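You operate a simulated robot arm through the tools that you are given. There is no shell and no other tool. Be economical: measure what you need, move in short steps, check, and stop when the job is done.

The job below is to be done with a simulated robot arm. You get a single attempt, and the scene is never put back.

Task
Fit the blue filter and pump the tank up at least to the green mark.
Fine: filter cover shut before the pump starts; stop short of the last tick before the dial's end; pump switch and tank switch off at the end; leave the flow knob.
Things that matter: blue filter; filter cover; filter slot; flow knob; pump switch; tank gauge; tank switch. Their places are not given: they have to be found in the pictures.

The check looks at the end state, three seconds after you hand in, the way a careful person would. Anything else that was tipped, shoved, dropped, spilled or broken makes it a failure. A push-on lid holds only when it is set on centred and level and pressed home; a screw cap is set on level and turned clockwise until tight.

Robot
A 7-joint arm with a two-finger parallel gripper, fixed in place. Base frame: the origin is at the foot of the arm, x ahead of it, y to its left, z up. Units: mm, degrees, N and s.
With the tool pointing down near the work surface it reaches from about 200 to 740 mm from the base axis. Its first joint turns from -166.0 to 166.0 degrees. Payload 1.57 kg.
The TCP is the grasp point between the finger pads, 30 mm short of the fingertips. In the tool frame z runs along the fingers and y along their closing line. The gripper opens to 110 mm. The fingers are 24 mm wide and 12 mm thick; the gripper's body (48 by 112 mm) begins 78 mm behind the TCP.
Orientation is that of the tool frame in the base frame, as [roll, pitch, yaw] about the fixed x, y, z axes, in that order (R = Rz(yaw) Ry(pitch) Rx(roll)). With the fingers straight down and closing along the base's y, the tool's x points along the base's -x, its y along +y and its z along -z.

Tools
- The arm moves only by the tool jog_arm. Its argument "increments" is a list of rows, each a list of 7 numbers: the turn, a rotation vector about the base's x, y, z in units of 5 degrees (1.0 is 5 degrees), then the shift along the base's x, y, z in units of 50 mm (1.0 is 50 mm), then the opening, from 0 (shut) to 1 (fully open). In form: [[rx, ry, rz, tx, ty, tz, grip], ...]. A call has 1 to 20 rows; each row shifts and turns the commanded pose from where the row before left it. A call with a number of a shift or a turn outside -1 to 1 is refused whole. Each row takes 0.2 s and may step no farther than 50 mm and 8.6 degrees from the row before; otherwise, or with a gripper value out of range, the whole call is refused. A pose out of reach is approached as far as the arm can. The call stops where the force on the tool passes 90 N (or 10 N more than at its start, if that is more) or the arm is blocked; 0.2 s more then pass. Each finger travels about 45 mm/s and halts on what it meets, pressing with about 24 N; the grip force reading is that of the motor and also rises with nothing between the fingers. The clock runs only during rows and for 0.2 s after the last one: add rows that do not move to give the fingers time. It gives the time, the measured TCP pose, the force on the tool (base axes), the opening and the grip force at its end, in the units of the frame above (readings bear some noise), with the torque about the TCP (base axes, N m) and any sound that the robot's microphone picked up, and new pictures: "show" is both (left out), scene, wrist or none.
- Cameras (640 x 400 px; columns grow to the right, rows downward): "scene" is fixed at [51.4, -501.5, 1286.2]; the picture's right is [0.92, -0.39, 0.00], its down [-0.15, -0.34, -0.93] and it looks along [0.36, 0.85, -0.37] (base axes); focal length 308 px, centre (320, 200). "wrist" rides on the gripper at [70, 16, -141] in the tool frame; the picture's right is [-0.23, 0.97, 0.00], its down [-0.85, -0.20, -0.48] and it looks along [-0.47, -0.11, 0.88] (tool axes); focal length 222 px, centre (320, 200).
- slide_trunk(by): slides the trunk up (or, below 0, down) by that many mm; the arm rides with it, the base frame stays. It gives what a move gives, with no picture.
- point_at(camera, pixels): for up to 12 pixels [column, row] of the newest picture of that camera ("zoom" is the newest enlarged one), the place [x, y, z] in the base frame of the surface seen there, good to about 2 mm. No time passes.
- enlarge(camera, box): a new picture of the part [left, top, right, bottom] of that camera's present view, enlarged. No time passes.
- hand_in(): hands the job in; it is judged then, once.

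Keep the steps short. Do not move on a guess: measure, check each grasp and each placing, and mend mistakes. In all there are 80 turns and 200 pictures (those below and enlarged ones count). Leave the gripper open and the arm clear of the work at the hand-in unless told otherwise, and finish with a single line.

The tools are called as a command line: name --pt "numbers of a row" for each row, then --argument value for the rest, lists and objects as JSON in quotes. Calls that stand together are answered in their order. jog_arm: Moves the arm, as the interface text tells. Its arguments: {"type":"object","properties":{"increments":{"type":"array"},"show":{"type":"string","enum":["both","scene","wrist","none"]}},"required":["increments"]} The other tools are called the same way: slide_trunk (by) slides the trunk up or down; point_at (camera, pixels) gives the place of the surface under pixels of a picture; enlarge (camera, box) takes an enlarged picture of a part of a camera's view; hand_in () hands the job in.

At the start:

```text
clock: 0.0
tcp_pos: [263.0, 331.2, 1144.2]
tcp_rot: [-179.9, -0.1, -180.0]
contact_force: [-0.8, -0.4, -0.5]
ft_torque: [-0.02, -0.01, -0.03]
width: 110.0
grip_force: 0.1
trunk travel left (down, up): [-425.0, 165.0]
```

scene: 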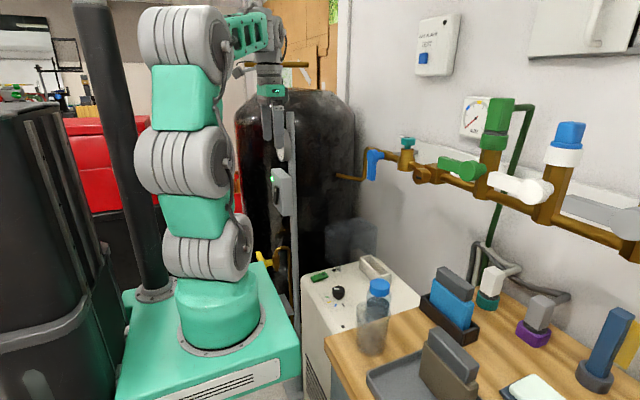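
wrist: 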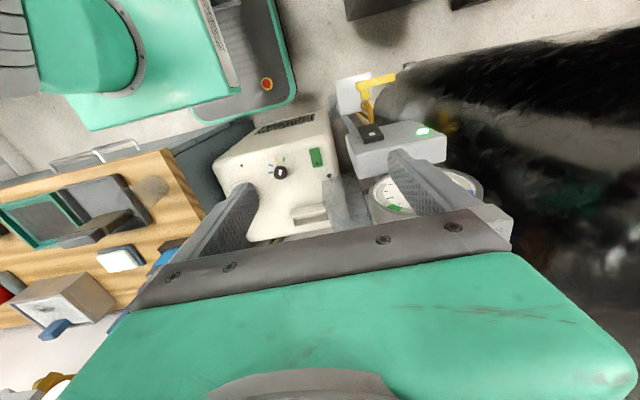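

I see a workbench with a blue block, pump cabinet (white) with a knob and green switch, and a tank behind. I'll enlarge those parts first.

enlarge --camera "scene" --box '[290, 230, 450, 330]'

enlarge --camera "scene" --box '[400, 240, 640, 400]'

enlarge --camera "wrist" --box '[210, 60, 530, 260]'

enlarge --camera "wrist" --box '[0, 140, 240, 290]'

enlarge --camera "scene" --box '[220, 80, 380, 180]'

```text
4.00 times, centred on (370, 280) of scene
```

zoom: 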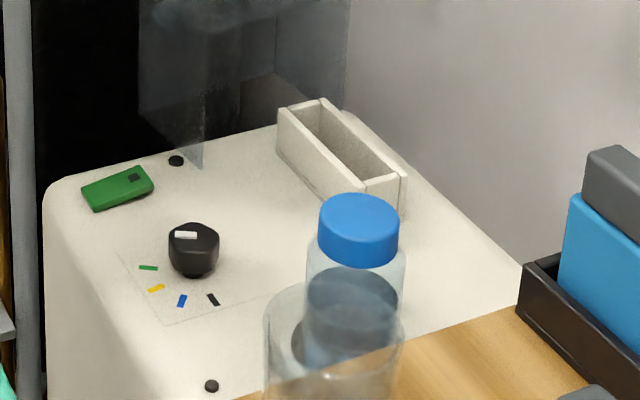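

```text
2.50 times, centred on (520, 320) of scene
```

zoom: 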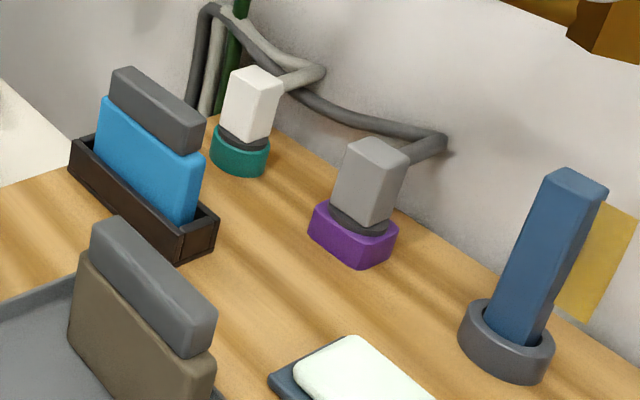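

```text
2.00 times, centred on (370, 160) of wrist
```

zoom: 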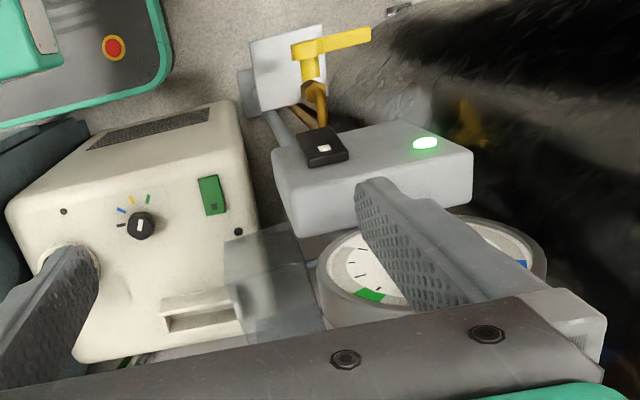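

```text
2.67 times, centred on (120, 215) of wrist
```

zoom: 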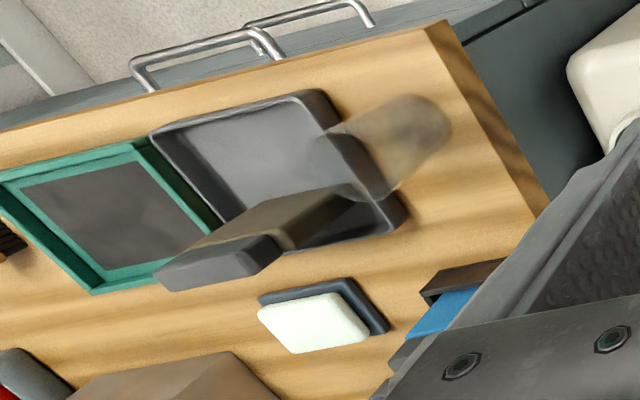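

```text
4.00 times, centred on (300, 130) of scene
```

zoom: 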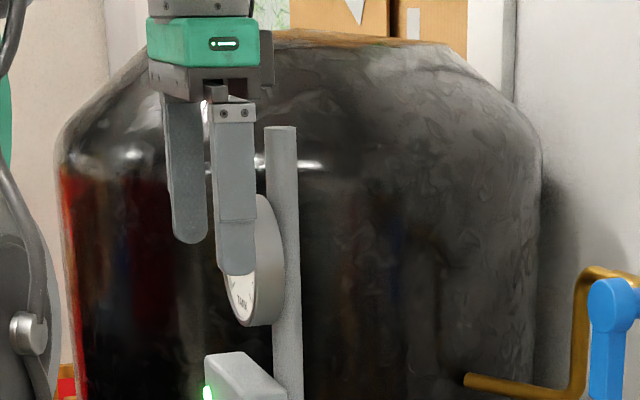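

The white cabinet holds the slot, a translucent upright cover, a green rocker and the knob; a grey box with a black rocker and a gauge sits by the tank. Measuring these next.

point_at --camera "scene" --pixels '[[319, 276], [338, 292], [361, 257], [374, 254], [391, 276], [371, 267], [362, 222], [376, 225], [330, 222], [345, 250], [303, 281], [340, 270]]'

point_at --camera "scene" --pixels '[[445, 268], [478, 290], [438, 282], [470, 315], [430, 297], [466, 340], [486, 327], [440, 274], [433, 330], [379, 285], [372, 330], [282, 178]]'

point_at --camera "wrist" --pixels '[[371, 133], [366, 128], [375, 139], [423, 131], [395, 150], [316, 157], [279, 172], [312, 213], [355, 200], [395, 208], [340, 190], [368, 98]]'

```text
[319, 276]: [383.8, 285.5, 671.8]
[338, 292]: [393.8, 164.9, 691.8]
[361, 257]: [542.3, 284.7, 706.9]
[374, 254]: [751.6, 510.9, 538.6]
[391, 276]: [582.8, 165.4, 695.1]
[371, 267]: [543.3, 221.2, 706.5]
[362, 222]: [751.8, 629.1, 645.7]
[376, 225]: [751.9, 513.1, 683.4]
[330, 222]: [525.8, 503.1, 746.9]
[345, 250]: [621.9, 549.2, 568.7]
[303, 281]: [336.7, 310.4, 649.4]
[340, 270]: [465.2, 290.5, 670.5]
```

```text
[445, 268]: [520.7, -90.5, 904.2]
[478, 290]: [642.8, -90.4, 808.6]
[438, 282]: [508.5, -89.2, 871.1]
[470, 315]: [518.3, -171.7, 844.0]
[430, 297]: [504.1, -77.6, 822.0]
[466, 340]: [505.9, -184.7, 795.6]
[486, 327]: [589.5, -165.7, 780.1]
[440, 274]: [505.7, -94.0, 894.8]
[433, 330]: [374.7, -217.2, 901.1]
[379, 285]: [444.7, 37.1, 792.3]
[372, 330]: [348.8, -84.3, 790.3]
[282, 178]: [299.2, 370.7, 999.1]
```

```text
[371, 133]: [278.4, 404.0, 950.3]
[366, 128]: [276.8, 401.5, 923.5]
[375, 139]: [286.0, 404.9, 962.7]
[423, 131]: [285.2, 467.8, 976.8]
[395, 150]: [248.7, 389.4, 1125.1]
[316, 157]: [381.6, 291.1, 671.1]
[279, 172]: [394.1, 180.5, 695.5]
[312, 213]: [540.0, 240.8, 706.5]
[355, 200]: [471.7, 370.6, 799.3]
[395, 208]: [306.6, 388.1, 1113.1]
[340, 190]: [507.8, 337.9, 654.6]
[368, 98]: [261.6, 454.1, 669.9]
```

The arm hides the gauge and slot. I'll back the hand away in -y at this height and look again.

jog_arm --pt "0 0 0 0 -1 0 1" --pt "0 0 0 0 -1 0 1" --pt "0 0 0 0 -1 0 1" --pt "0 0 0 0 -1 0 1" --pt "0 0 0 0 0 0 1"

```text
clock: 1.2
tcp_pos: [263.8, 128.9, 1144.8]
tcp_rot: [180.0, 0.1, 179.9]
contact_force: [-0.4, 0.2, -0.2]
ft_torque: [0.0, -0.02, 0.01]
width: 109.9
grip_force: 0.0
trunk travel left (down, up): [-425.0, 165.0]
```

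scene: 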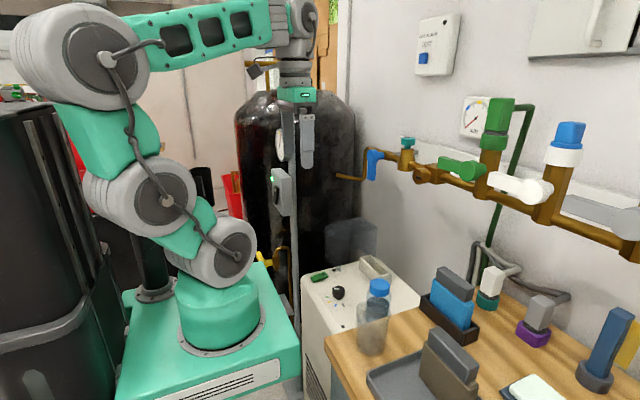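
wrist: 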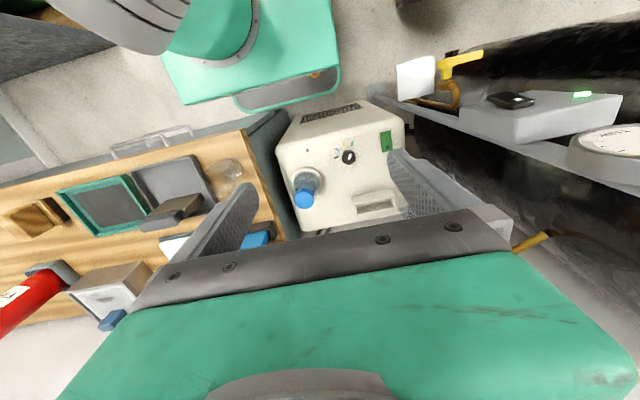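

Clearer now: rocker (510,100), LED (582,95), gauge (610,140), slot (375,205). Enlarging.

enlarge --camera "wrist" --box '[360, 40, 640, 215]'

enlarge --camera "scene" --box '[240, 100, 336, 220]'

enlarge --camera "wrist" --box '[270, 90, 430, 250]'

enlarge --camera "scene" --box '[410, 0, 530, 140]'

point_at --camera "wrist" --pixels '[[502, 101], [512, 99], [524, 99], [515, 105], [582, 95], [470, 112], [610, 95], [520, 125], [610, 140], [575, 148], [635, 128], [387, 140]]'

```text
2.29 times, centred on (500, 128) of wrist
```

zoom: 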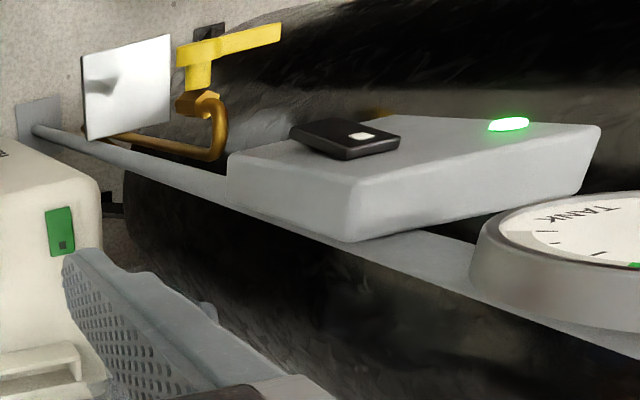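

```text
3.33 times, centred on (288, 160) of scene
```

zoom: 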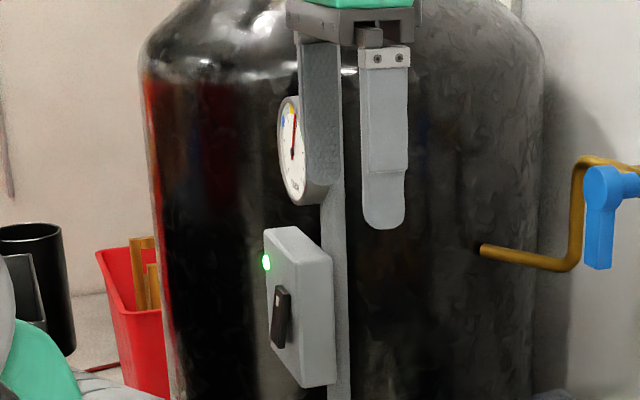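

```text
2.50 times, centred on (350, 170) of wrist
```

zoom: 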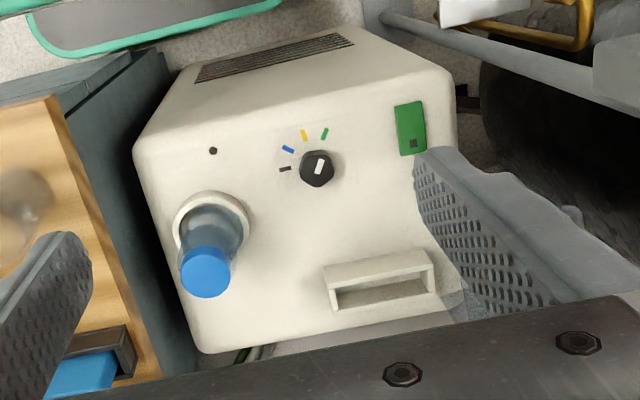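

```text
2.86 times, centred on (470, 70) of scene
```

zoom: 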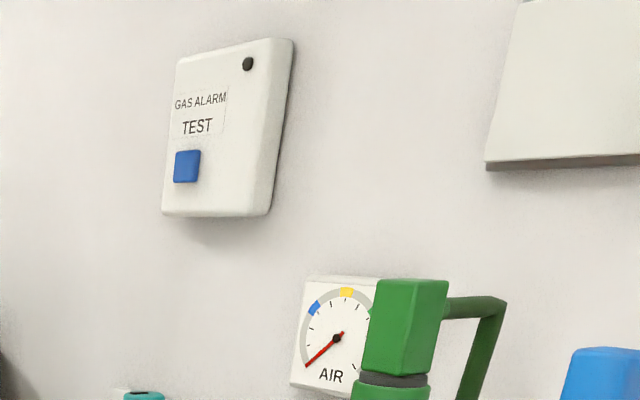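

```text
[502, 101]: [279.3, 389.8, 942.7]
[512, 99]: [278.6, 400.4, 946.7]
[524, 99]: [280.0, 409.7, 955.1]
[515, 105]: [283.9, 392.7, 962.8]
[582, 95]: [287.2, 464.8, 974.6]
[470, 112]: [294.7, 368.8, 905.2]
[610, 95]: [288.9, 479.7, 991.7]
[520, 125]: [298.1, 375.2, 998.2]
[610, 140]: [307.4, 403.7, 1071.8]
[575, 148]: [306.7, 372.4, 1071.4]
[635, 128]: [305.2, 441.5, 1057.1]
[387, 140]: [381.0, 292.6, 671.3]
```

The gauge faces -x at about (307, 425, 1075). I'll tilt the hand 30° forward so the wrist camera can read it, staying clear in y.

jog_arm --pt "0 -1 0 0 0.4 0 1" --pt "0 -1 0 0 0.4 0 1" --pt "0 -1 0 0 0.4 0 1" --pt "0 -1 0 0 0.4 0 1" --pt "0 -1 0 0 0.4 0 1" --pt "0 -1 0 0 0.4 0 1" --pt "0 0 0 0 0 0 1"

```text
clock: 2.8
tcp_pos: [263.1, 249.4, 1143.4]
tcp_rot: [-180.0, 30.2, -180.0]
contact_force: [-0.6, 0.6, 0.0]
ft_torque: [-0.02, 0.01, 0.02]
width: 109.9
grip_force: 0.1
trunk travel left (down, up): [-425.0, 165.0]
```

scene: 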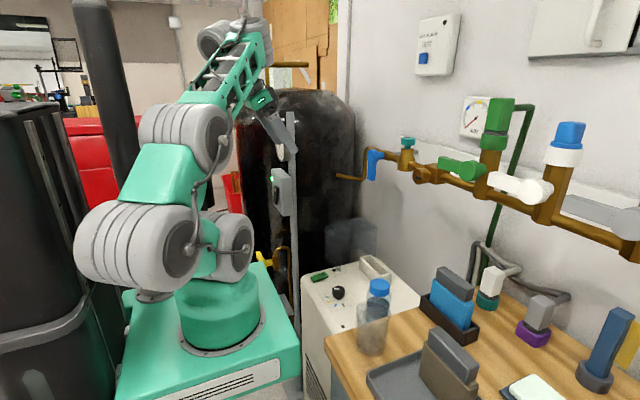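
wrist: 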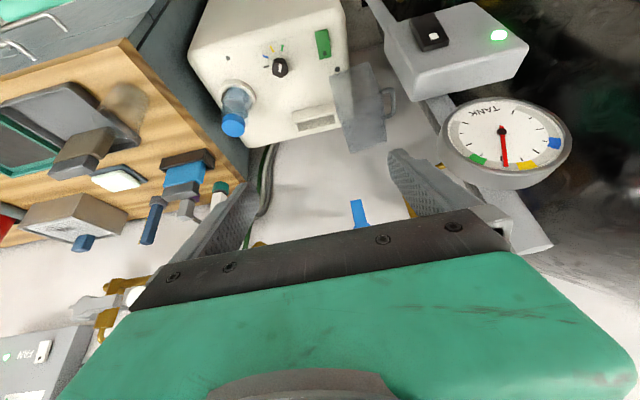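

Very useful view: gauge at (505,140), upright clear cover with handle at (365,105). Enlarging.

enlarge --camera "wrist" --box '[420, 80, 600, 200]'

enlarge --camera "wrist" --box '[180, 0, 420, 160]'

enlarge --camera "wrist" --box '[360, 0, 540, 110]'

enlarge --camera "wrist" --box '[40, 100, 260, 260]'

point_at --camera "wrist" --pixels '[[392, 100], [391, 93], [385, 110], [360, 100], [340, 80], [350, 148], [375, 65], [385, 140], [300, 127], [334, 118], [317, 123], [316, 118]]'

```text
3.33 times, centred on (510, 140) of wrist
```

zoom: 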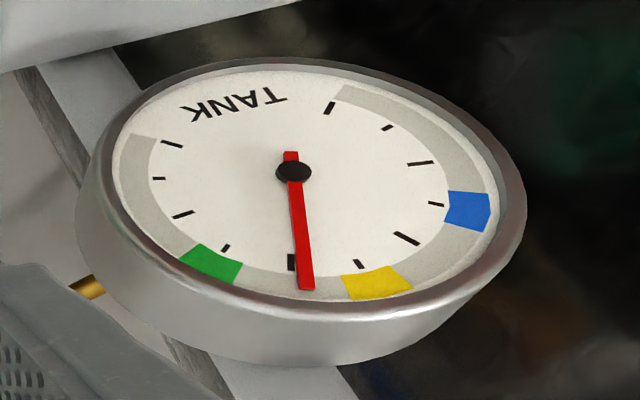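

```text
2.50 times, centred on (300, 80) of wrist
```

zoom: 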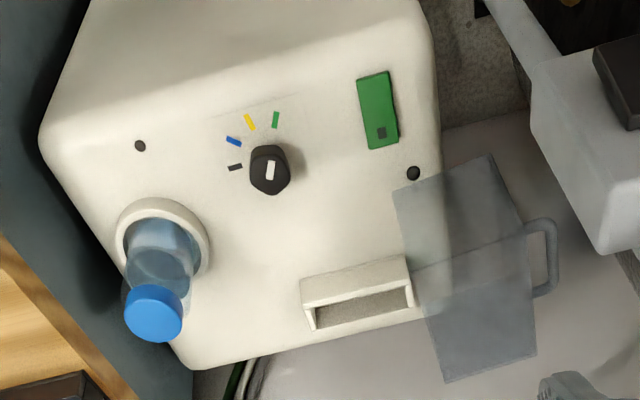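

```text
3.56 times, centred on (450, 55) of wrist
```

zoom: 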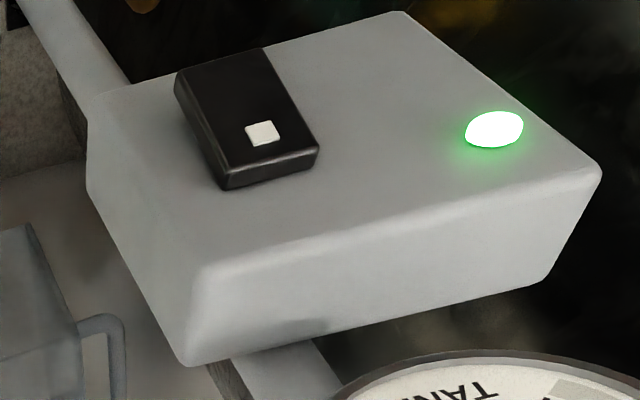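

```text
2.50 times, centred on (150, 180) of wrist
```

zoom: 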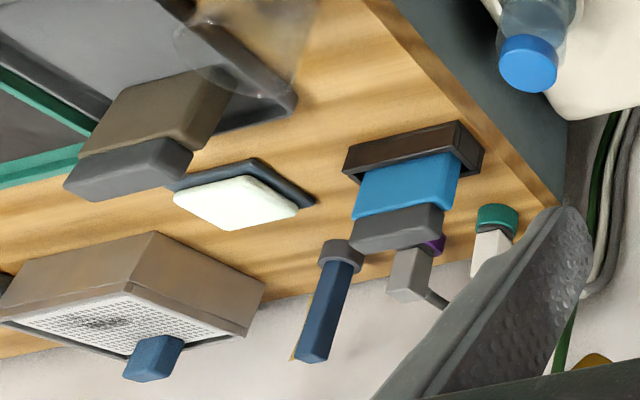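

```text
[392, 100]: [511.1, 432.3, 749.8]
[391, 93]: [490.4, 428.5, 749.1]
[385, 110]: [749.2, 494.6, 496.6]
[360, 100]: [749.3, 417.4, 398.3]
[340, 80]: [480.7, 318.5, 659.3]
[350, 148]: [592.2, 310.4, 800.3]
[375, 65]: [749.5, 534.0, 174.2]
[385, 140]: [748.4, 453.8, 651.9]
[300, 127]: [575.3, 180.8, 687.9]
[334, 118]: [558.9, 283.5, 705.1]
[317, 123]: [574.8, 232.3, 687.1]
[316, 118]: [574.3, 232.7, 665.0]
```

Gauge reads about tick 6, green zone just after tick 7; the limit is tick 9. Now I need the cover's geometry, so I'll enlarge it in the scene view.

enlarge --camera "scene" --box '[296, 205, 424, 305]'

point_at --camera "wrist" --pixels '[[330, 76], [376, 62], [394, 142], [358, 152], [384, 94], [398, 92], [397, 112], [388, 118], [345, 115], [370, 80], [338, 104], [352, 130]]'

```text
4.00 times, centred on (360, 255) of scene
```

zoom: 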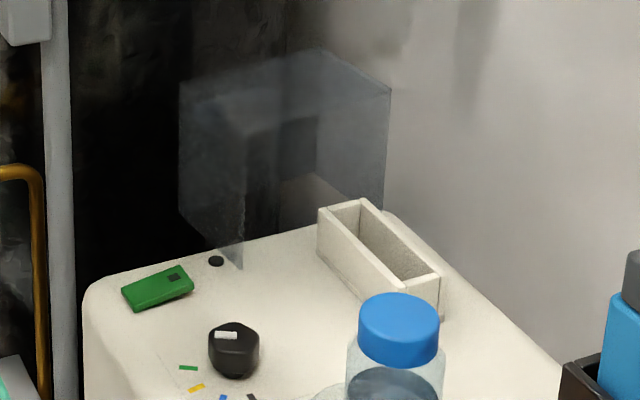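

```text
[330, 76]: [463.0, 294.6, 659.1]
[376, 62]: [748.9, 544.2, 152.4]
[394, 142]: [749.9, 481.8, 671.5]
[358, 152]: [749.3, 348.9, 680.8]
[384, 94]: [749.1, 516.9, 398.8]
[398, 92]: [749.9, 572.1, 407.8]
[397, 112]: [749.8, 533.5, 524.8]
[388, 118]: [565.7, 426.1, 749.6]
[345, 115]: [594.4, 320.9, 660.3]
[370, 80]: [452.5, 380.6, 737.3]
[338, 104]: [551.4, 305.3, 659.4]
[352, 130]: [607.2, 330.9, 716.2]
```

The cover is a hollow clear box hinged on the slot's +y side. I'll straighten the tool and get a closer view from over the cabinet.

jog_arm --pt "0 1 0 0.45 -0.35 -0.4 1" --pt "0 1 0 0.45 -0.35 -0.4 1" --pt "0 1 0 0.45 -0.35 -0.4 1" --pt "0 1 0 0.45 -0.35 -0.4 1" --pt "0 1 0 0.45 -0.35 -0.4 1" --pt "0 1 0 0.45 -0.35 -0.4 1" --pt "0 0 0 0 0 0 1"

```text
clock: 3.7
tcp_pos: [285.3, 247.2, 1086.6]
tcp_rot: [179.6, 15.2, -168.2]
contact_force: [0.0, 0.4, -0.1]
ft_torque: [0.02, 0.0, -0.02]
width: 110.0
grip_force: 0.0
trunk travel left (down, up): [-425.0, 165.0]
stopped in row 4: the arm was blocked; the commanded pose is now the measured one
```

scene: 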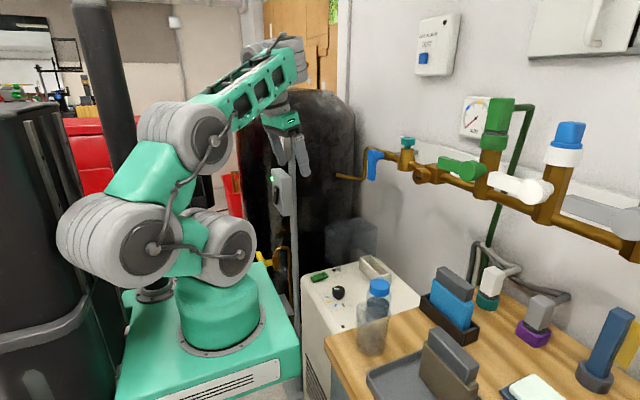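
wrist: 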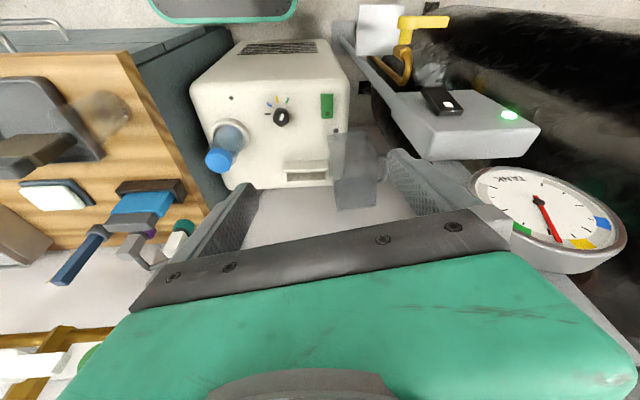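

The arm was blocked by its own posture (tool twisted 12° in yaw, no contact force). I'll undo the twist and tilt slowly in place, moving up and -y like the path I came by.

jog_arm --pt "0 0 -0.8 0 0 0.5 1" --pt "0 0 -0.8 0 0 0.5 1" --pt "0 0 -0.8 0 0 0 1" --pt "0 0 0 0 0 0 1" --pt "0 1 0 0 0 0 1" --pt "0 1 0 0 0 0 1" --pt "0 1 0 0 0 0 1" --pt "0 0 0 0 0 0 1" --show "none"

```text
clock: 5.5
tcp_pos: [288.5, 246.1, 1134.2]
tcp_rot: [179.8, -0.1, 180.0]
contact_force: [0.5, 0.0, -0.2]
ft_torque: [-0.02, 0.01, -0.01]
width: 110.0
grip_force: 0.1
trunk travel left (down, up): [-425.0, 165.0]
```

Straight again. Now moving out over the cabinet in plain translation.

jog_arm --pt "0 0 0 0.5 -0.3 -0.3 1" --pt "0 0 0 0.5 -0.3 -0.3 1" --pt "0 0 0 0.5 -0.3 -0.3 1" --pt "0 0 0 0.5 -0.3 -0.3 1" --pt "0 0 0 0.5 -0.3 -0.3 1" --pt "0 0 0 0.5 -0.3 -0.3 1" --pt "0 0 0 0 0 0 1"

```text
clock: 7.1
tcp_pos: [438.7, 153.8, 1046.7]
tcp_rot: [179.8, 0.0, 179.9]
contact_force: [-0.7, -0.2, 0.3]
ft_torque: [0.01, 0.03, -0.03]
width: 110.3
grip_force: 0.0
trunk travel left (down, up): [-425.0, 165.0]
```

scene: 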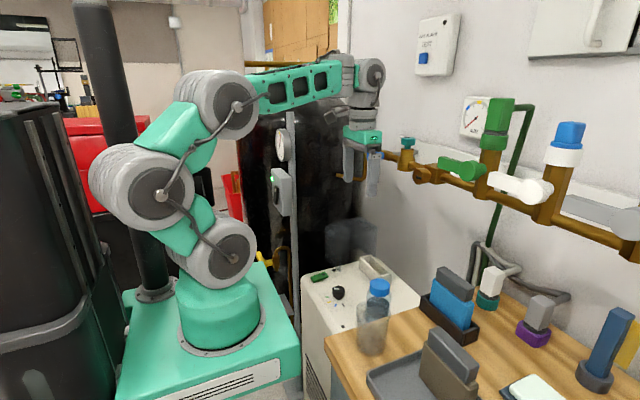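
wrist: 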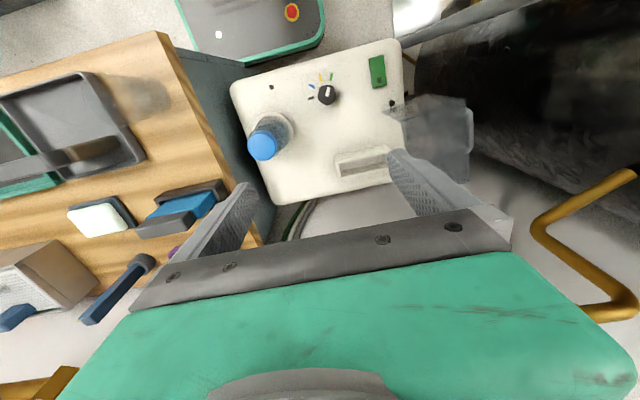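

Slot now at (362,162), cover at (430,135), filter at (185,205). Enlarging and measuring.

enlarge --camera "wrist" --box '[300, 80, 492, 200]'

point_at --camera "zoom" --pixels '[[115, 272], [300, 240], [135, 322], [320, 300], [170, 300], [290, 275], [225, 287], [125, 276], [305, 262], [220, 317], [210, 258], [60, 150]]'

enlarge --camera "wrist" --box '[60, 160, 252, 280]'

```text
3.33 times, centred on (396, 140) of wrist
```

zoom: 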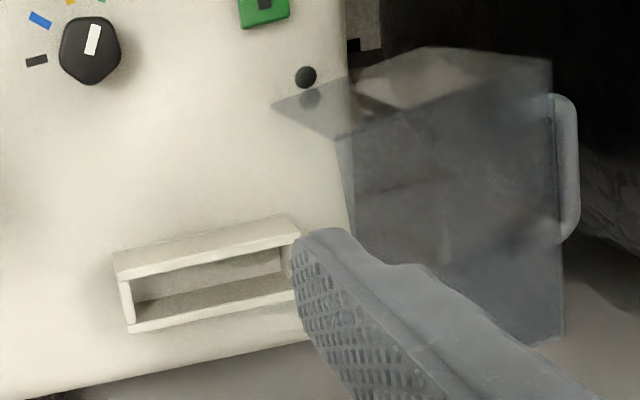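

```text
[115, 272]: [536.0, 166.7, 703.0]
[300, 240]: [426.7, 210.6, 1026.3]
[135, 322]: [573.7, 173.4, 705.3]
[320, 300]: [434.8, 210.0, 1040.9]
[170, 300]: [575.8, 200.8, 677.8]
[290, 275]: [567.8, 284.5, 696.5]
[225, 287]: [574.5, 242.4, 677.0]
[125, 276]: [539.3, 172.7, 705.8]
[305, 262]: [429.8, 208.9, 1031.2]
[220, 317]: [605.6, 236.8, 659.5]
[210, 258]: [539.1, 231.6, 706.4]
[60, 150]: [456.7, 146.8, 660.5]
```

```text
3.33 times, centred on (156, 220) of wrist
```

zoom: 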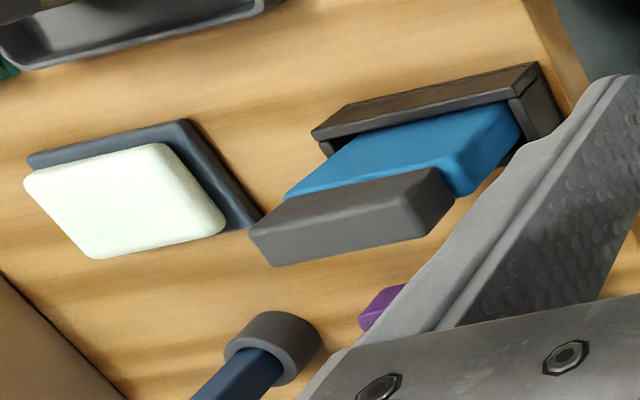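

Slot interior: about x 541–575, y 173–284, rim z 706. Now I'll move over the bench to measure the filter.

jog_arm --pt "0 0 0 0 -0.9 0 1" --pt "0 0 0 0 -0.9 0 1" --pt "0 0 0 0 -0.9 0 1" --pt "0 0 0 0 -0.9 0 1" --pt "0 0 0 0 -0.9 0 1" --pt "0 0 0 0 0 0 1"

```text
clock: 8.5
tcp_pos: [438.5, -68.5, 1045.0]
tcp_rot: [179.6, 0.1, 179.9]
contact_force: [-0.1, 0.3, 0.6]
ft_torque: [0.0, 0.02, 0.0]
width: 110.0
grip_force: 0.0
trunk travel left (down, up): [-425.0, 165.0]
```

scene: 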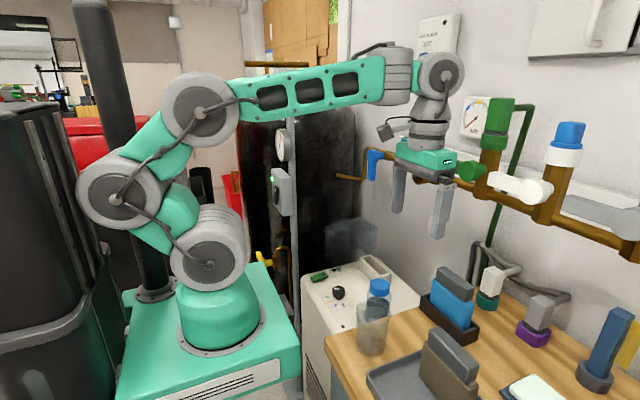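
wrist: 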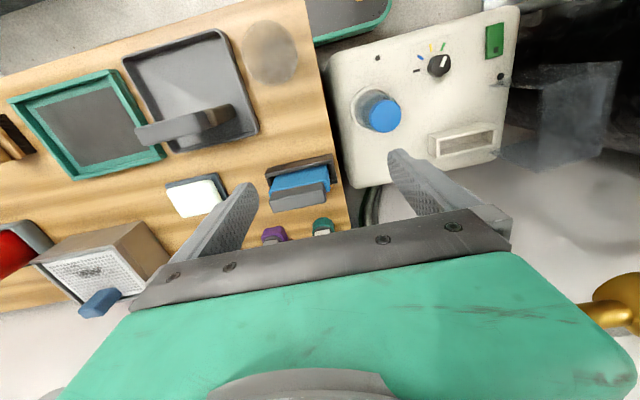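

Both filter (300,190) and slot (465,143) are unobstructed. Enlarging both with measurements.

enlarge --camera "wrist" --box '[400, 95, 560, 195]'

point_at --camera "zoom" --pixels '[[125, 165], [370, 115], [375, 130], [130, 185], [145, 240], [378, 180], [380, 200], [260, 215], [250, 228], [250, 160], [250, 140], [360, 160]]'

enlarge --camera "wrist" --box '[244, 140, 356, 220]'

point_at --camera "wrist" --pixels '[[270, 196], [324, 186], [271, 208], [326, 200], [298, 190], [298, 203], [274, 182], [326, 170], [299, 178], [265, 172], [333, 158], [335, 175]]'

```text
4.00 times, centred on (480, 145) of wrist
```

zoom: 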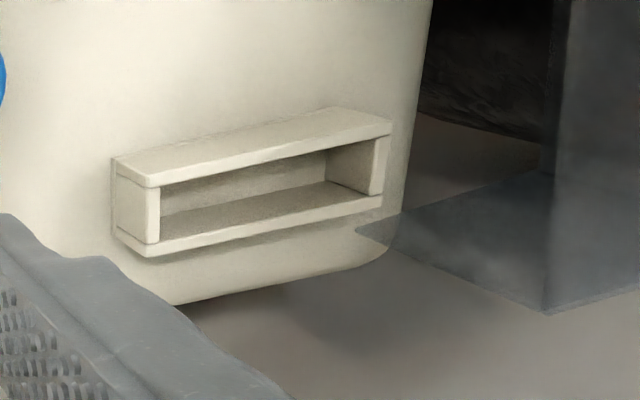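

```text
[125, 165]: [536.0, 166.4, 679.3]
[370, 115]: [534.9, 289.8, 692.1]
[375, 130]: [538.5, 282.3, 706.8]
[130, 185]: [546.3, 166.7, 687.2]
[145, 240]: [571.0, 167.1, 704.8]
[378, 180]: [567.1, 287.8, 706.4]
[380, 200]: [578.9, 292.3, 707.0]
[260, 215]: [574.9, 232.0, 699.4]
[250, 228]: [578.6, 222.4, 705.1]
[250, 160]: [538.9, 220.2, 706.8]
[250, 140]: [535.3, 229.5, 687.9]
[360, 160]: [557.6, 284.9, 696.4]
```

```text
5.00 times, centred on (300, 180) of wrist
```

zoom: 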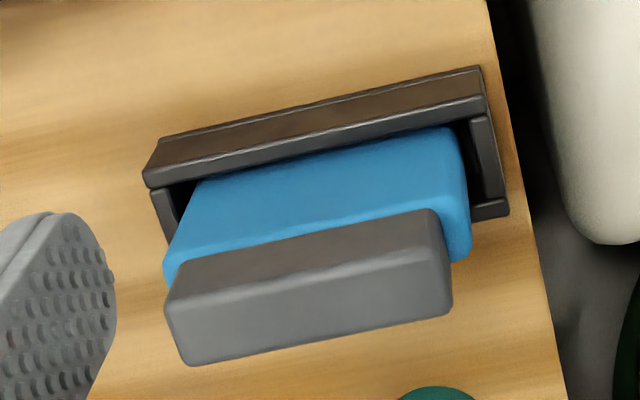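

```text
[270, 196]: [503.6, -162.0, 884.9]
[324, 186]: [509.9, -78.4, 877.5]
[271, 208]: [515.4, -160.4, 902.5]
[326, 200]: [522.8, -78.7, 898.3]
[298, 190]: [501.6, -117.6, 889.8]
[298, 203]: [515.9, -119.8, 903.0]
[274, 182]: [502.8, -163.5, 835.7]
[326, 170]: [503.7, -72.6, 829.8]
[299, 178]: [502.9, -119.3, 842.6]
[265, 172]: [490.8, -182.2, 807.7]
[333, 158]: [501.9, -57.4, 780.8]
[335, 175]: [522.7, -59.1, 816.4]
```

Filter spans y≈-170…-70 with handle y≈-162…-78, near face x≈502, top z≈903. I need the far side of the handle and what stands behind it.

point_at --camera "wrist" --pixels '[[283, 211], [333, 200], [300, 207], [322, 222], [325, 228], [274, 234], [282, 230], [382, 113], [373, 125], [360, 120]]'

point_at --camera "scene" --pixels '[[441, 270], [470, 291], [476, 286], [447, 266], [455, 275], [478, 296], [475, 303], [490, 283], [540, 312], [473, 318], [460, 331]]'

```text
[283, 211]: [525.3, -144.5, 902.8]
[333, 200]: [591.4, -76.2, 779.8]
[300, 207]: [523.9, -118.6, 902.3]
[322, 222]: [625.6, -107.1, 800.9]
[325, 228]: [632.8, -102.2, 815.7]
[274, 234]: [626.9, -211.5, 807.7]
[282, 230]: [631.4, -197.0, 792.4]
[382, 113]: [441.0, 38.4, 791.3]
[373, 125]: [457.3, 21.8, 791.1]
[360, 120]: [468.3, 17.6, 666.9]
```

```text
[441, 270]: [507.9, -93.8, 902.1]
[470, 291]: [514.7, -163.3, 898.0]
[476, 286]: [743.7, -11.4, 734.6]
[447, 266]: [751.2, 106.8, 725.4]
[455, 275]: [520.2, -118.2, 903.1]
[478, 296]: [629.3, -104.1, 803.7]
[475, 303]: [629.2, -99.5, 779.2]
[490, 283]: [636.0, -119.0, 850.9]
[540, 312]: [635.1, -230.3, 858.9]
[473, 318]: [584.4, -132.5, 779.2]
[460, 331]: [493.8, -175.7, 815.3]
```

Handle x≈502–527, y centre ≈-120, neighbours start beyond x 610. I'll rotate the hand +90° about z and centre over the filter at height, opening to 66 mm.

jog_arm --pt "0 0 1 0.084 -0.057 0 0.6" --pt "0 0 1 0.084 -0.057 0 0.6" --pt "0 0 1 0.084 -0.057 0 0.6" --pt "0 0 1 0.084 -0.057 0 0.6" --pt "0 0 1 0.084 -0.057 0 0.6" --pt "0 0 1 0.084 -0.057 0 0.6" --pt "0 0 1 0.084 -0.057 0 0.6" --pt "0 0 1 0.084 -0.057 0 0.6" --pt "0 0 1 0.084 -0.057 0 0.6" --pt "0 0 1 0.084 -0.057 0 0.6" --pt "0 0 1 0.084 -0.057 0 0.6" --pt "0 0 1 0.084 -0.057 0 0.6" --pt "0 0 1 0.084 -0.057 0 0.6" --pt "0 0 1 0.084 -0.057 0 0.6" --pt "0 0 1 0.084 -0.057 0 0.6" --pt "0 0 1 0.084 -0.057 0 0.6" --pt "0 0 1 0.084 -0.057 0 0.6" --pt "0 0 1 0.084 -0.057 0 0.6" --pt "0 0 0 0 0 0 0.6"

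```text
clock: 12.0
tcp_pos: [491.0, -118.0, 1045.6]
tcp_rot: [178.2, 0.2, -99.8]
contact_force: [-78.7, -21.6, -3.7]
ft_torque: [1.72, -5.85, -1.36]
width: 65.9
grip_force: 0.1
trunk travel left (down, up): [-425.0, 165.0]
stopped in row 17: the force on the tool passed its limit at 95 N (the readings are from after the stop); the commanded pose is now the measured one
```

scene: 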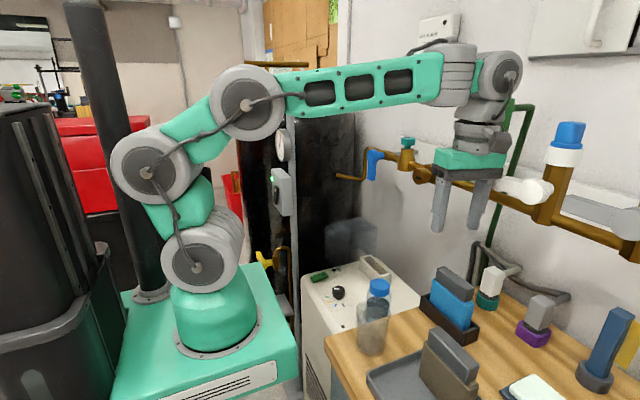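
wrist: 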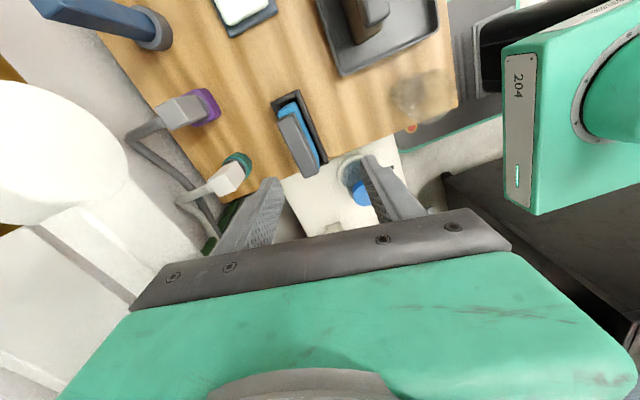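

The gripper body met the piping lever (force -79 N in x). I'll back straight off in -x and check the lever.

jog_arm --pt "0 0 0 -0.6 0 0 0.6" --pt "0 0 0 -1 0 0 0.6" --pt "0 0 0 -0.5 0 0 0.6" --pt "0 0 0 0 0 0 0.6"

enlarge --camera "scene" --box '[350, 80, 610, 260]'

```text
clock: 13.0
tcp_pos: [397.6, -115.3, 1042.0]
tcp_rot: [178.6, 0.0, -99.2]
contact_force: [0.5, -0.8, 0.0]
ft_torque: [0.04, -0.01, 0.01]
width: 66.2
grip_force: 0.1
trunk travel left (down, up): [-425.0, 165.0]
```

scene: 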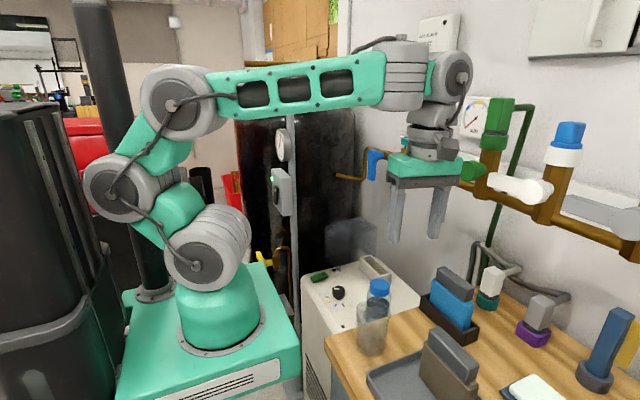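
wrist: 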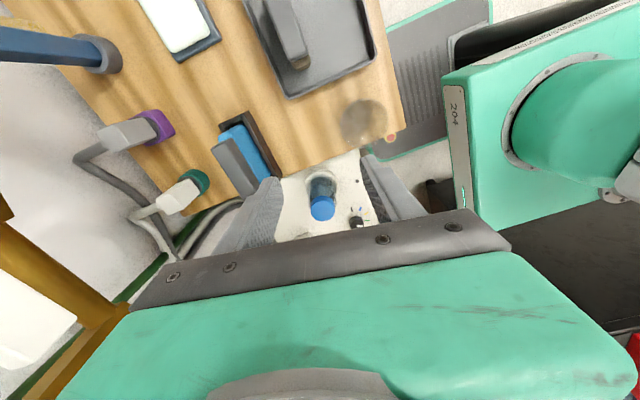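

```text
2.22 times, centred on (480, 170) of scene
```

zoom: 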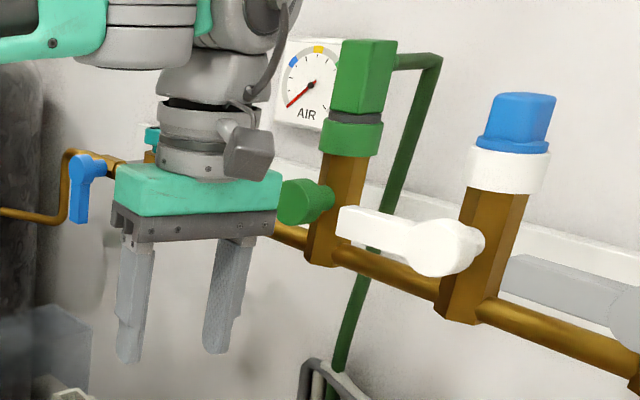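

I'll measure the pipe levers, then drop the hand below them to also see whether the green lever still sits as before.

point_at --camera "scene" --pixels '[[472, 170], [483, 168], [497, 182], [495, 187], [545, 195], [470, 196], [500, 200], [560, 225], [424, 175], [375, 165], [373, 177], [490, 155]]'

jog_arm --pt "0 0 0.6 0 0 -1 0.6" --pt "0 0 0.6 0 0 -1 0.6" --pt "0 0 0.6 0 0 -0.6 0.6" --pt "0 0 0 0 0 0 0.6" --show "scene"

enlarge --camera "scene" --box '[350, 80, 610, 260]'

```text
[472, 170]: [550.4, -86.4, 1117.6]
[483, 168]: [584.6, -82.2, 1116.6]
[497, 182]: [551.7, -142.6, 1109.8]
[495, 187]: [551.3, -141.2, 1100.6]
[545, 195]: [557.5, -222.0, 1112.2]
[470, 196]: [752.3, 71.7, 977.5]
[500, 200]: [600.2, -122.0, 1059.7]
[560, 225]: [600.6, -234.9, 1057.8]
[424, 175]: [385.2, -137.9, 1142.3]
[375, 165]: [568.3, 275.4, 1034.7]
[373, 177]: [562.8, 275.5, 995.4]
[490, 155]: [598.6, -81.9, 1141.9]
```

```text
clock: 14.0
tcp_pos: [424.2, -123.0, 969.3]
tcp_rot: [178.3, 0.2, -90.3]
contact_force: [0.1, -0.3, -0.8]
ft_torque: [-0.02, 0.02, 0.02]
width: 66.3
grip_force: 0.0
out of reach, approached as far as the arm can: row 2, 3
trunk travel left (down, up): [-425.0, 165.0]
```

scene: 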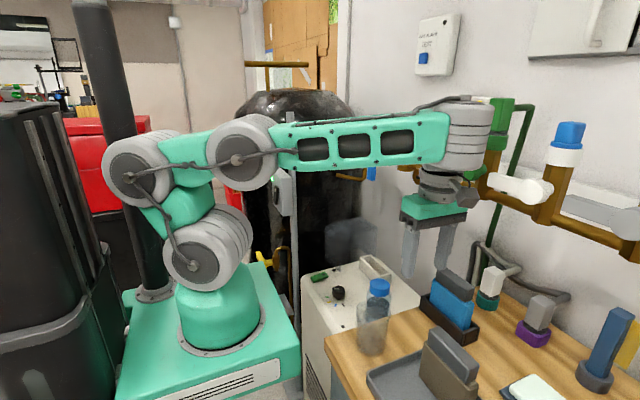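

```text
2.22 times, centred on (480, 170) of scene
```

zoom: 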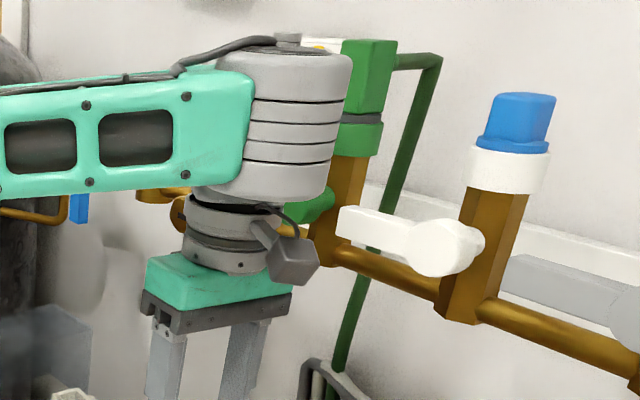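

Levers hang at x≈550, z≈1100–1120, right beside where an upright wrist would be. Better: grip the handle by its ends (closing along y, 84 mm) with the tool tilted ~30° so the wrist stays back. Rotating back to yaw 180 while rising.

jog_arm --pt "0 0 -1 -0.03 0.07 0.13 1" --pt "0 0 -1 -0.03 0.07 0.13 1" --pt "0 0 -1 -0.03 0.07 0.13 1" --pt "0 0 -1 -0.03 0.07 0.13 1" --pt "0 0 -1 -0.03 0.07 0.13 1" --pt "0 0 -1 -0.03 0.07 0.13 1" --pt "0 0 -1 -0.03 0.07 0.13 1" --pt "0 0 -1 -0.03 0.07 0.13 1" --pt "0 0 -1 -0.03 0.07 0.13 1" --pt "0 0 -1 -0.03 0.07 0.13 1" --pt "0 0 -1 -0.03 0.07 0.13 1" --pt "0 0 -1 -0.03 0.07 0.13 1" --pt "0 0 -1 -0.03 0.07 0.13 1" --pt "0 0 -1 -0.03 0.07 0.13 1" --pt "0 0 -1 -0.03 0.07 0.13 1" --pt "0 0 -1 -0.03 0.07 0.13 1" --pt "0 0 -1 -0.03 0.07 0.13 1" --pt "0 0 -1 -0.03 0.07 0.13 1" --pt "0 0 0 0 0 0 1" --show "scene"

enlarge --camera "scene" --box '[350, 80, 610, 260]'

```text
clock: 18.0
tcp_pos: [395.9, -59.8, 1088.4]
tcp_rot: [178.6, 0.1, 179.6]
contact_force: [0.4, 0.4, 0.3]
ft_torque: [0.01, 0.0, 0.0]
width: 109.9
grip_force: 0.1
trunk travel left (down, up): [-425.0, 165.0]
```

scene: 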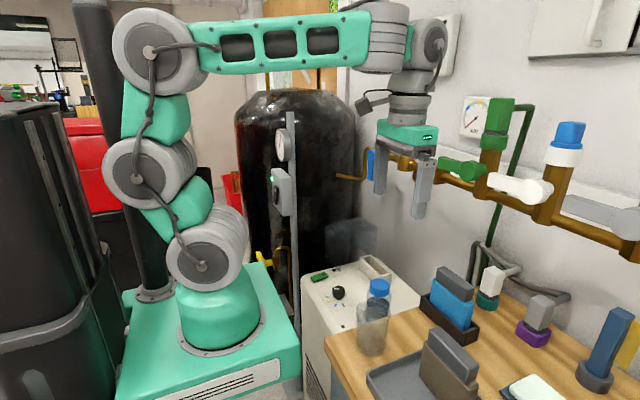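

```text
2.22 times, centred on (480, 170) of scene
```

zoom: 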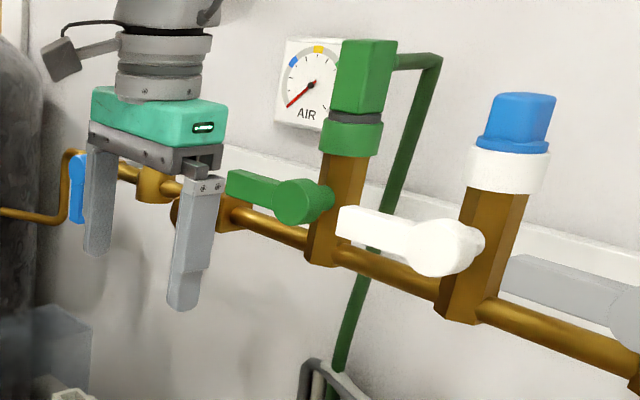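

The levers are unmoved. Now straighten the small roll, tilt 30°, then slide the trunk down 150.

jog_arm --pt "-0.28 -1 0 -0.2 0 0 1" --pt "0 -1 0 -0.2 0 0 1" --pt "0 -1 0 -0.2 0 0 1" --pt "0 -1 0 -0.2 0 0 1" --pt "0 -1 0 -0.2 0 0 1" --pt "0 -1 0 -0.2 0 0 1" --pt "0 0 0 0 0 0 1" --show "none"

slide_trunk --by -150

jog_arm --pt "0 0 0 0 -0.6 0 1" --pt "0 0 0 0 -0.6 0 1" --pt "0 0 0 0 0 0 1"

```text
clock: 19.4
tcp_pos: [344.9, -23.8, 1030.4]
tcp_rot: [171.8, 18.9, -175.8]
contact_force: [0.2, 0.1, -0.5]
ft_torque: [0.02, -0.02, -0.01]
width: 109.9
grip_force: 0.0
trunk travel left (down, up): [-425.0, 165.0]
stopped in row 7: the arm was blocked; the commanded pose is now the measured one
```

```text
clock: 20.3
tcp_pos: [289.6, 8.5, 890.5]
tcp_rot: [164.0, 7.4, -177.6]
contact_force: [-0.5, -0.4, -0.2]
ft_torque: [0.02, -0.04, -0.02]
width: 110.2
grip_force: 0.0
trunk travel left (down, up): [-374.0, 216.0]
stopped: the arm was blocked; the commanded pose is now the measured one
```

```text
clock: 21.1
tcp_pos: [289.0, -53.9, 891.9]
tcp_rot: [164.1, 7.7, -177.7]
contact_force: [0.0, 0.7, -0.6]
ft_torque: [0.01, 0.0, 0.0]
width: 109.8
grip_force: 0.0
trunk travel left (down, up): [-374.0, 216.0]
```

scene: 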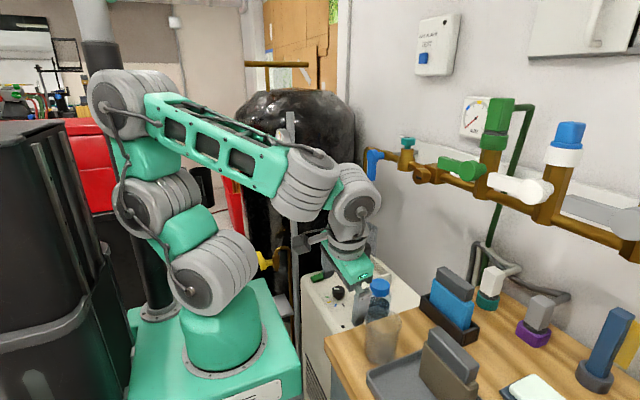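
wrist: 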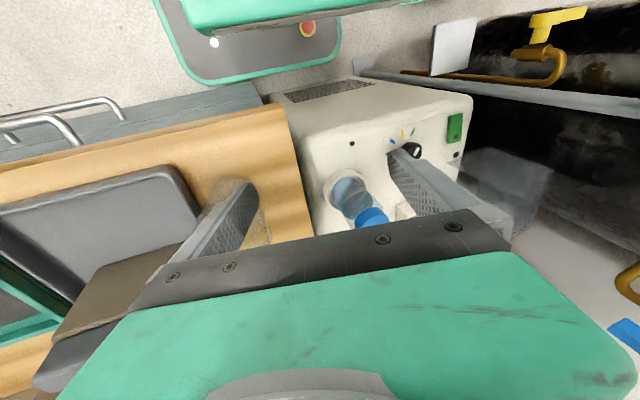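

The folded elbow hit the mast behind, so it went badly when the hand was close in. I'll move out and up, restoring roll, before tilting again.

jog_arm --pt "0 0 0 0.5 0 0.3 1" --pt "-0.5 0 -0.07 0.5 0 0.3 1" --pt "-0.5 0 -0.07 0.5 0 0.3 1" --pt "-0.5 0 -0.07 0.5 0 0.3 1" --pt "-0.5 0 -0.07 0.5 0 0.3 1" --pt "-0.5 0 -0.07 0.2 0 0.2 1" --pt "-0.5 0 -0.07 0 0 0 1" --pt "0 0 0 0 0 0 1"

```text
clock: 22.9
tcp_pos: [426.1, -52.1, 977.8]
tcp_rot: [179.4, 7.1, -177.8]
contact_force: [-0.8, -0.9, -0.3]
ft_torque: [0.02, -0.02, 0.02]
width: 110.2
grip_force: 0.0
trunk travel left (down, up): [-374.0, 216.0]
```

scene: 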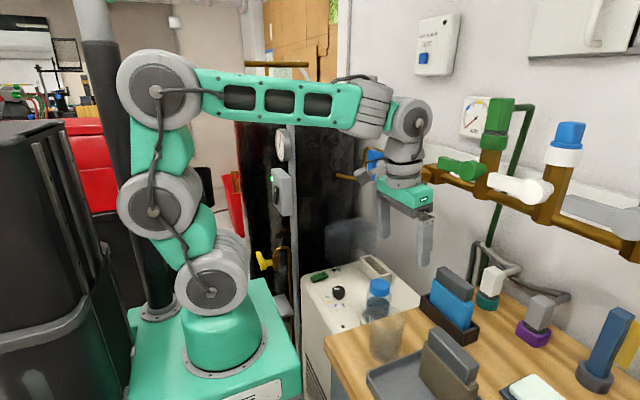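
wrist: 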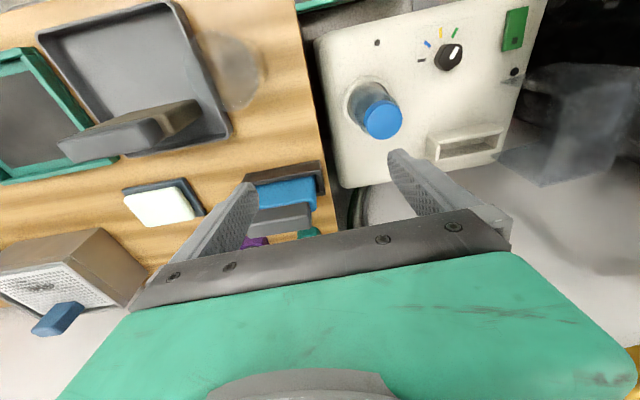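

The glass beaker may have shifted; checking it.

enlarge --camera "scene" --box '[320, 260, 480, 390]'

enlarge --camera "wrist" --box '[140, 0, 340, 130]'

point_at --camera "scene" --pixels '[[386, 350], [373, 345], [403, 330], [388, 330], [388, 358], [370, 330]]'

```text
3.08 times, centred on (400, 325) of scene
```

zoom: 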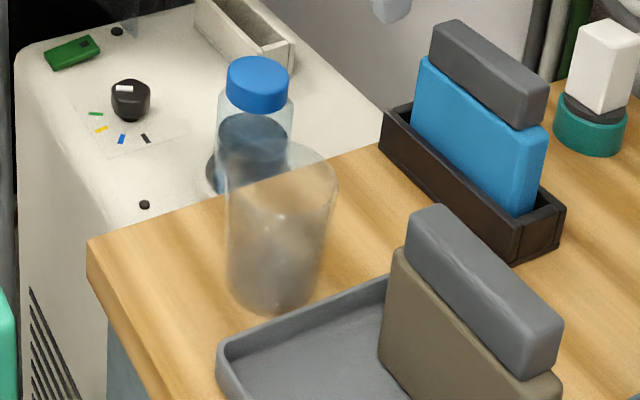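

```text
3.08 times, centred on (240, 65) of wrist
```

zoom: 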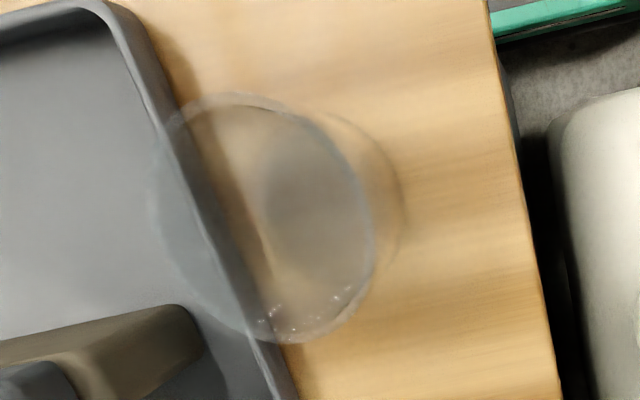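

```text
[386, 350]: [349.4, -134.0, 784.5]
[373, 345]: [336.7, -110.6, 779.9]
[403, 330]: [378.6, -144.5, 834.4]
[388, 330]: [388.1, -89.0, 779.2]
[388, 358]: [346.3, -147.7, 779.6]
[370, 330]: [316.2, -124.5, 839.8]
```

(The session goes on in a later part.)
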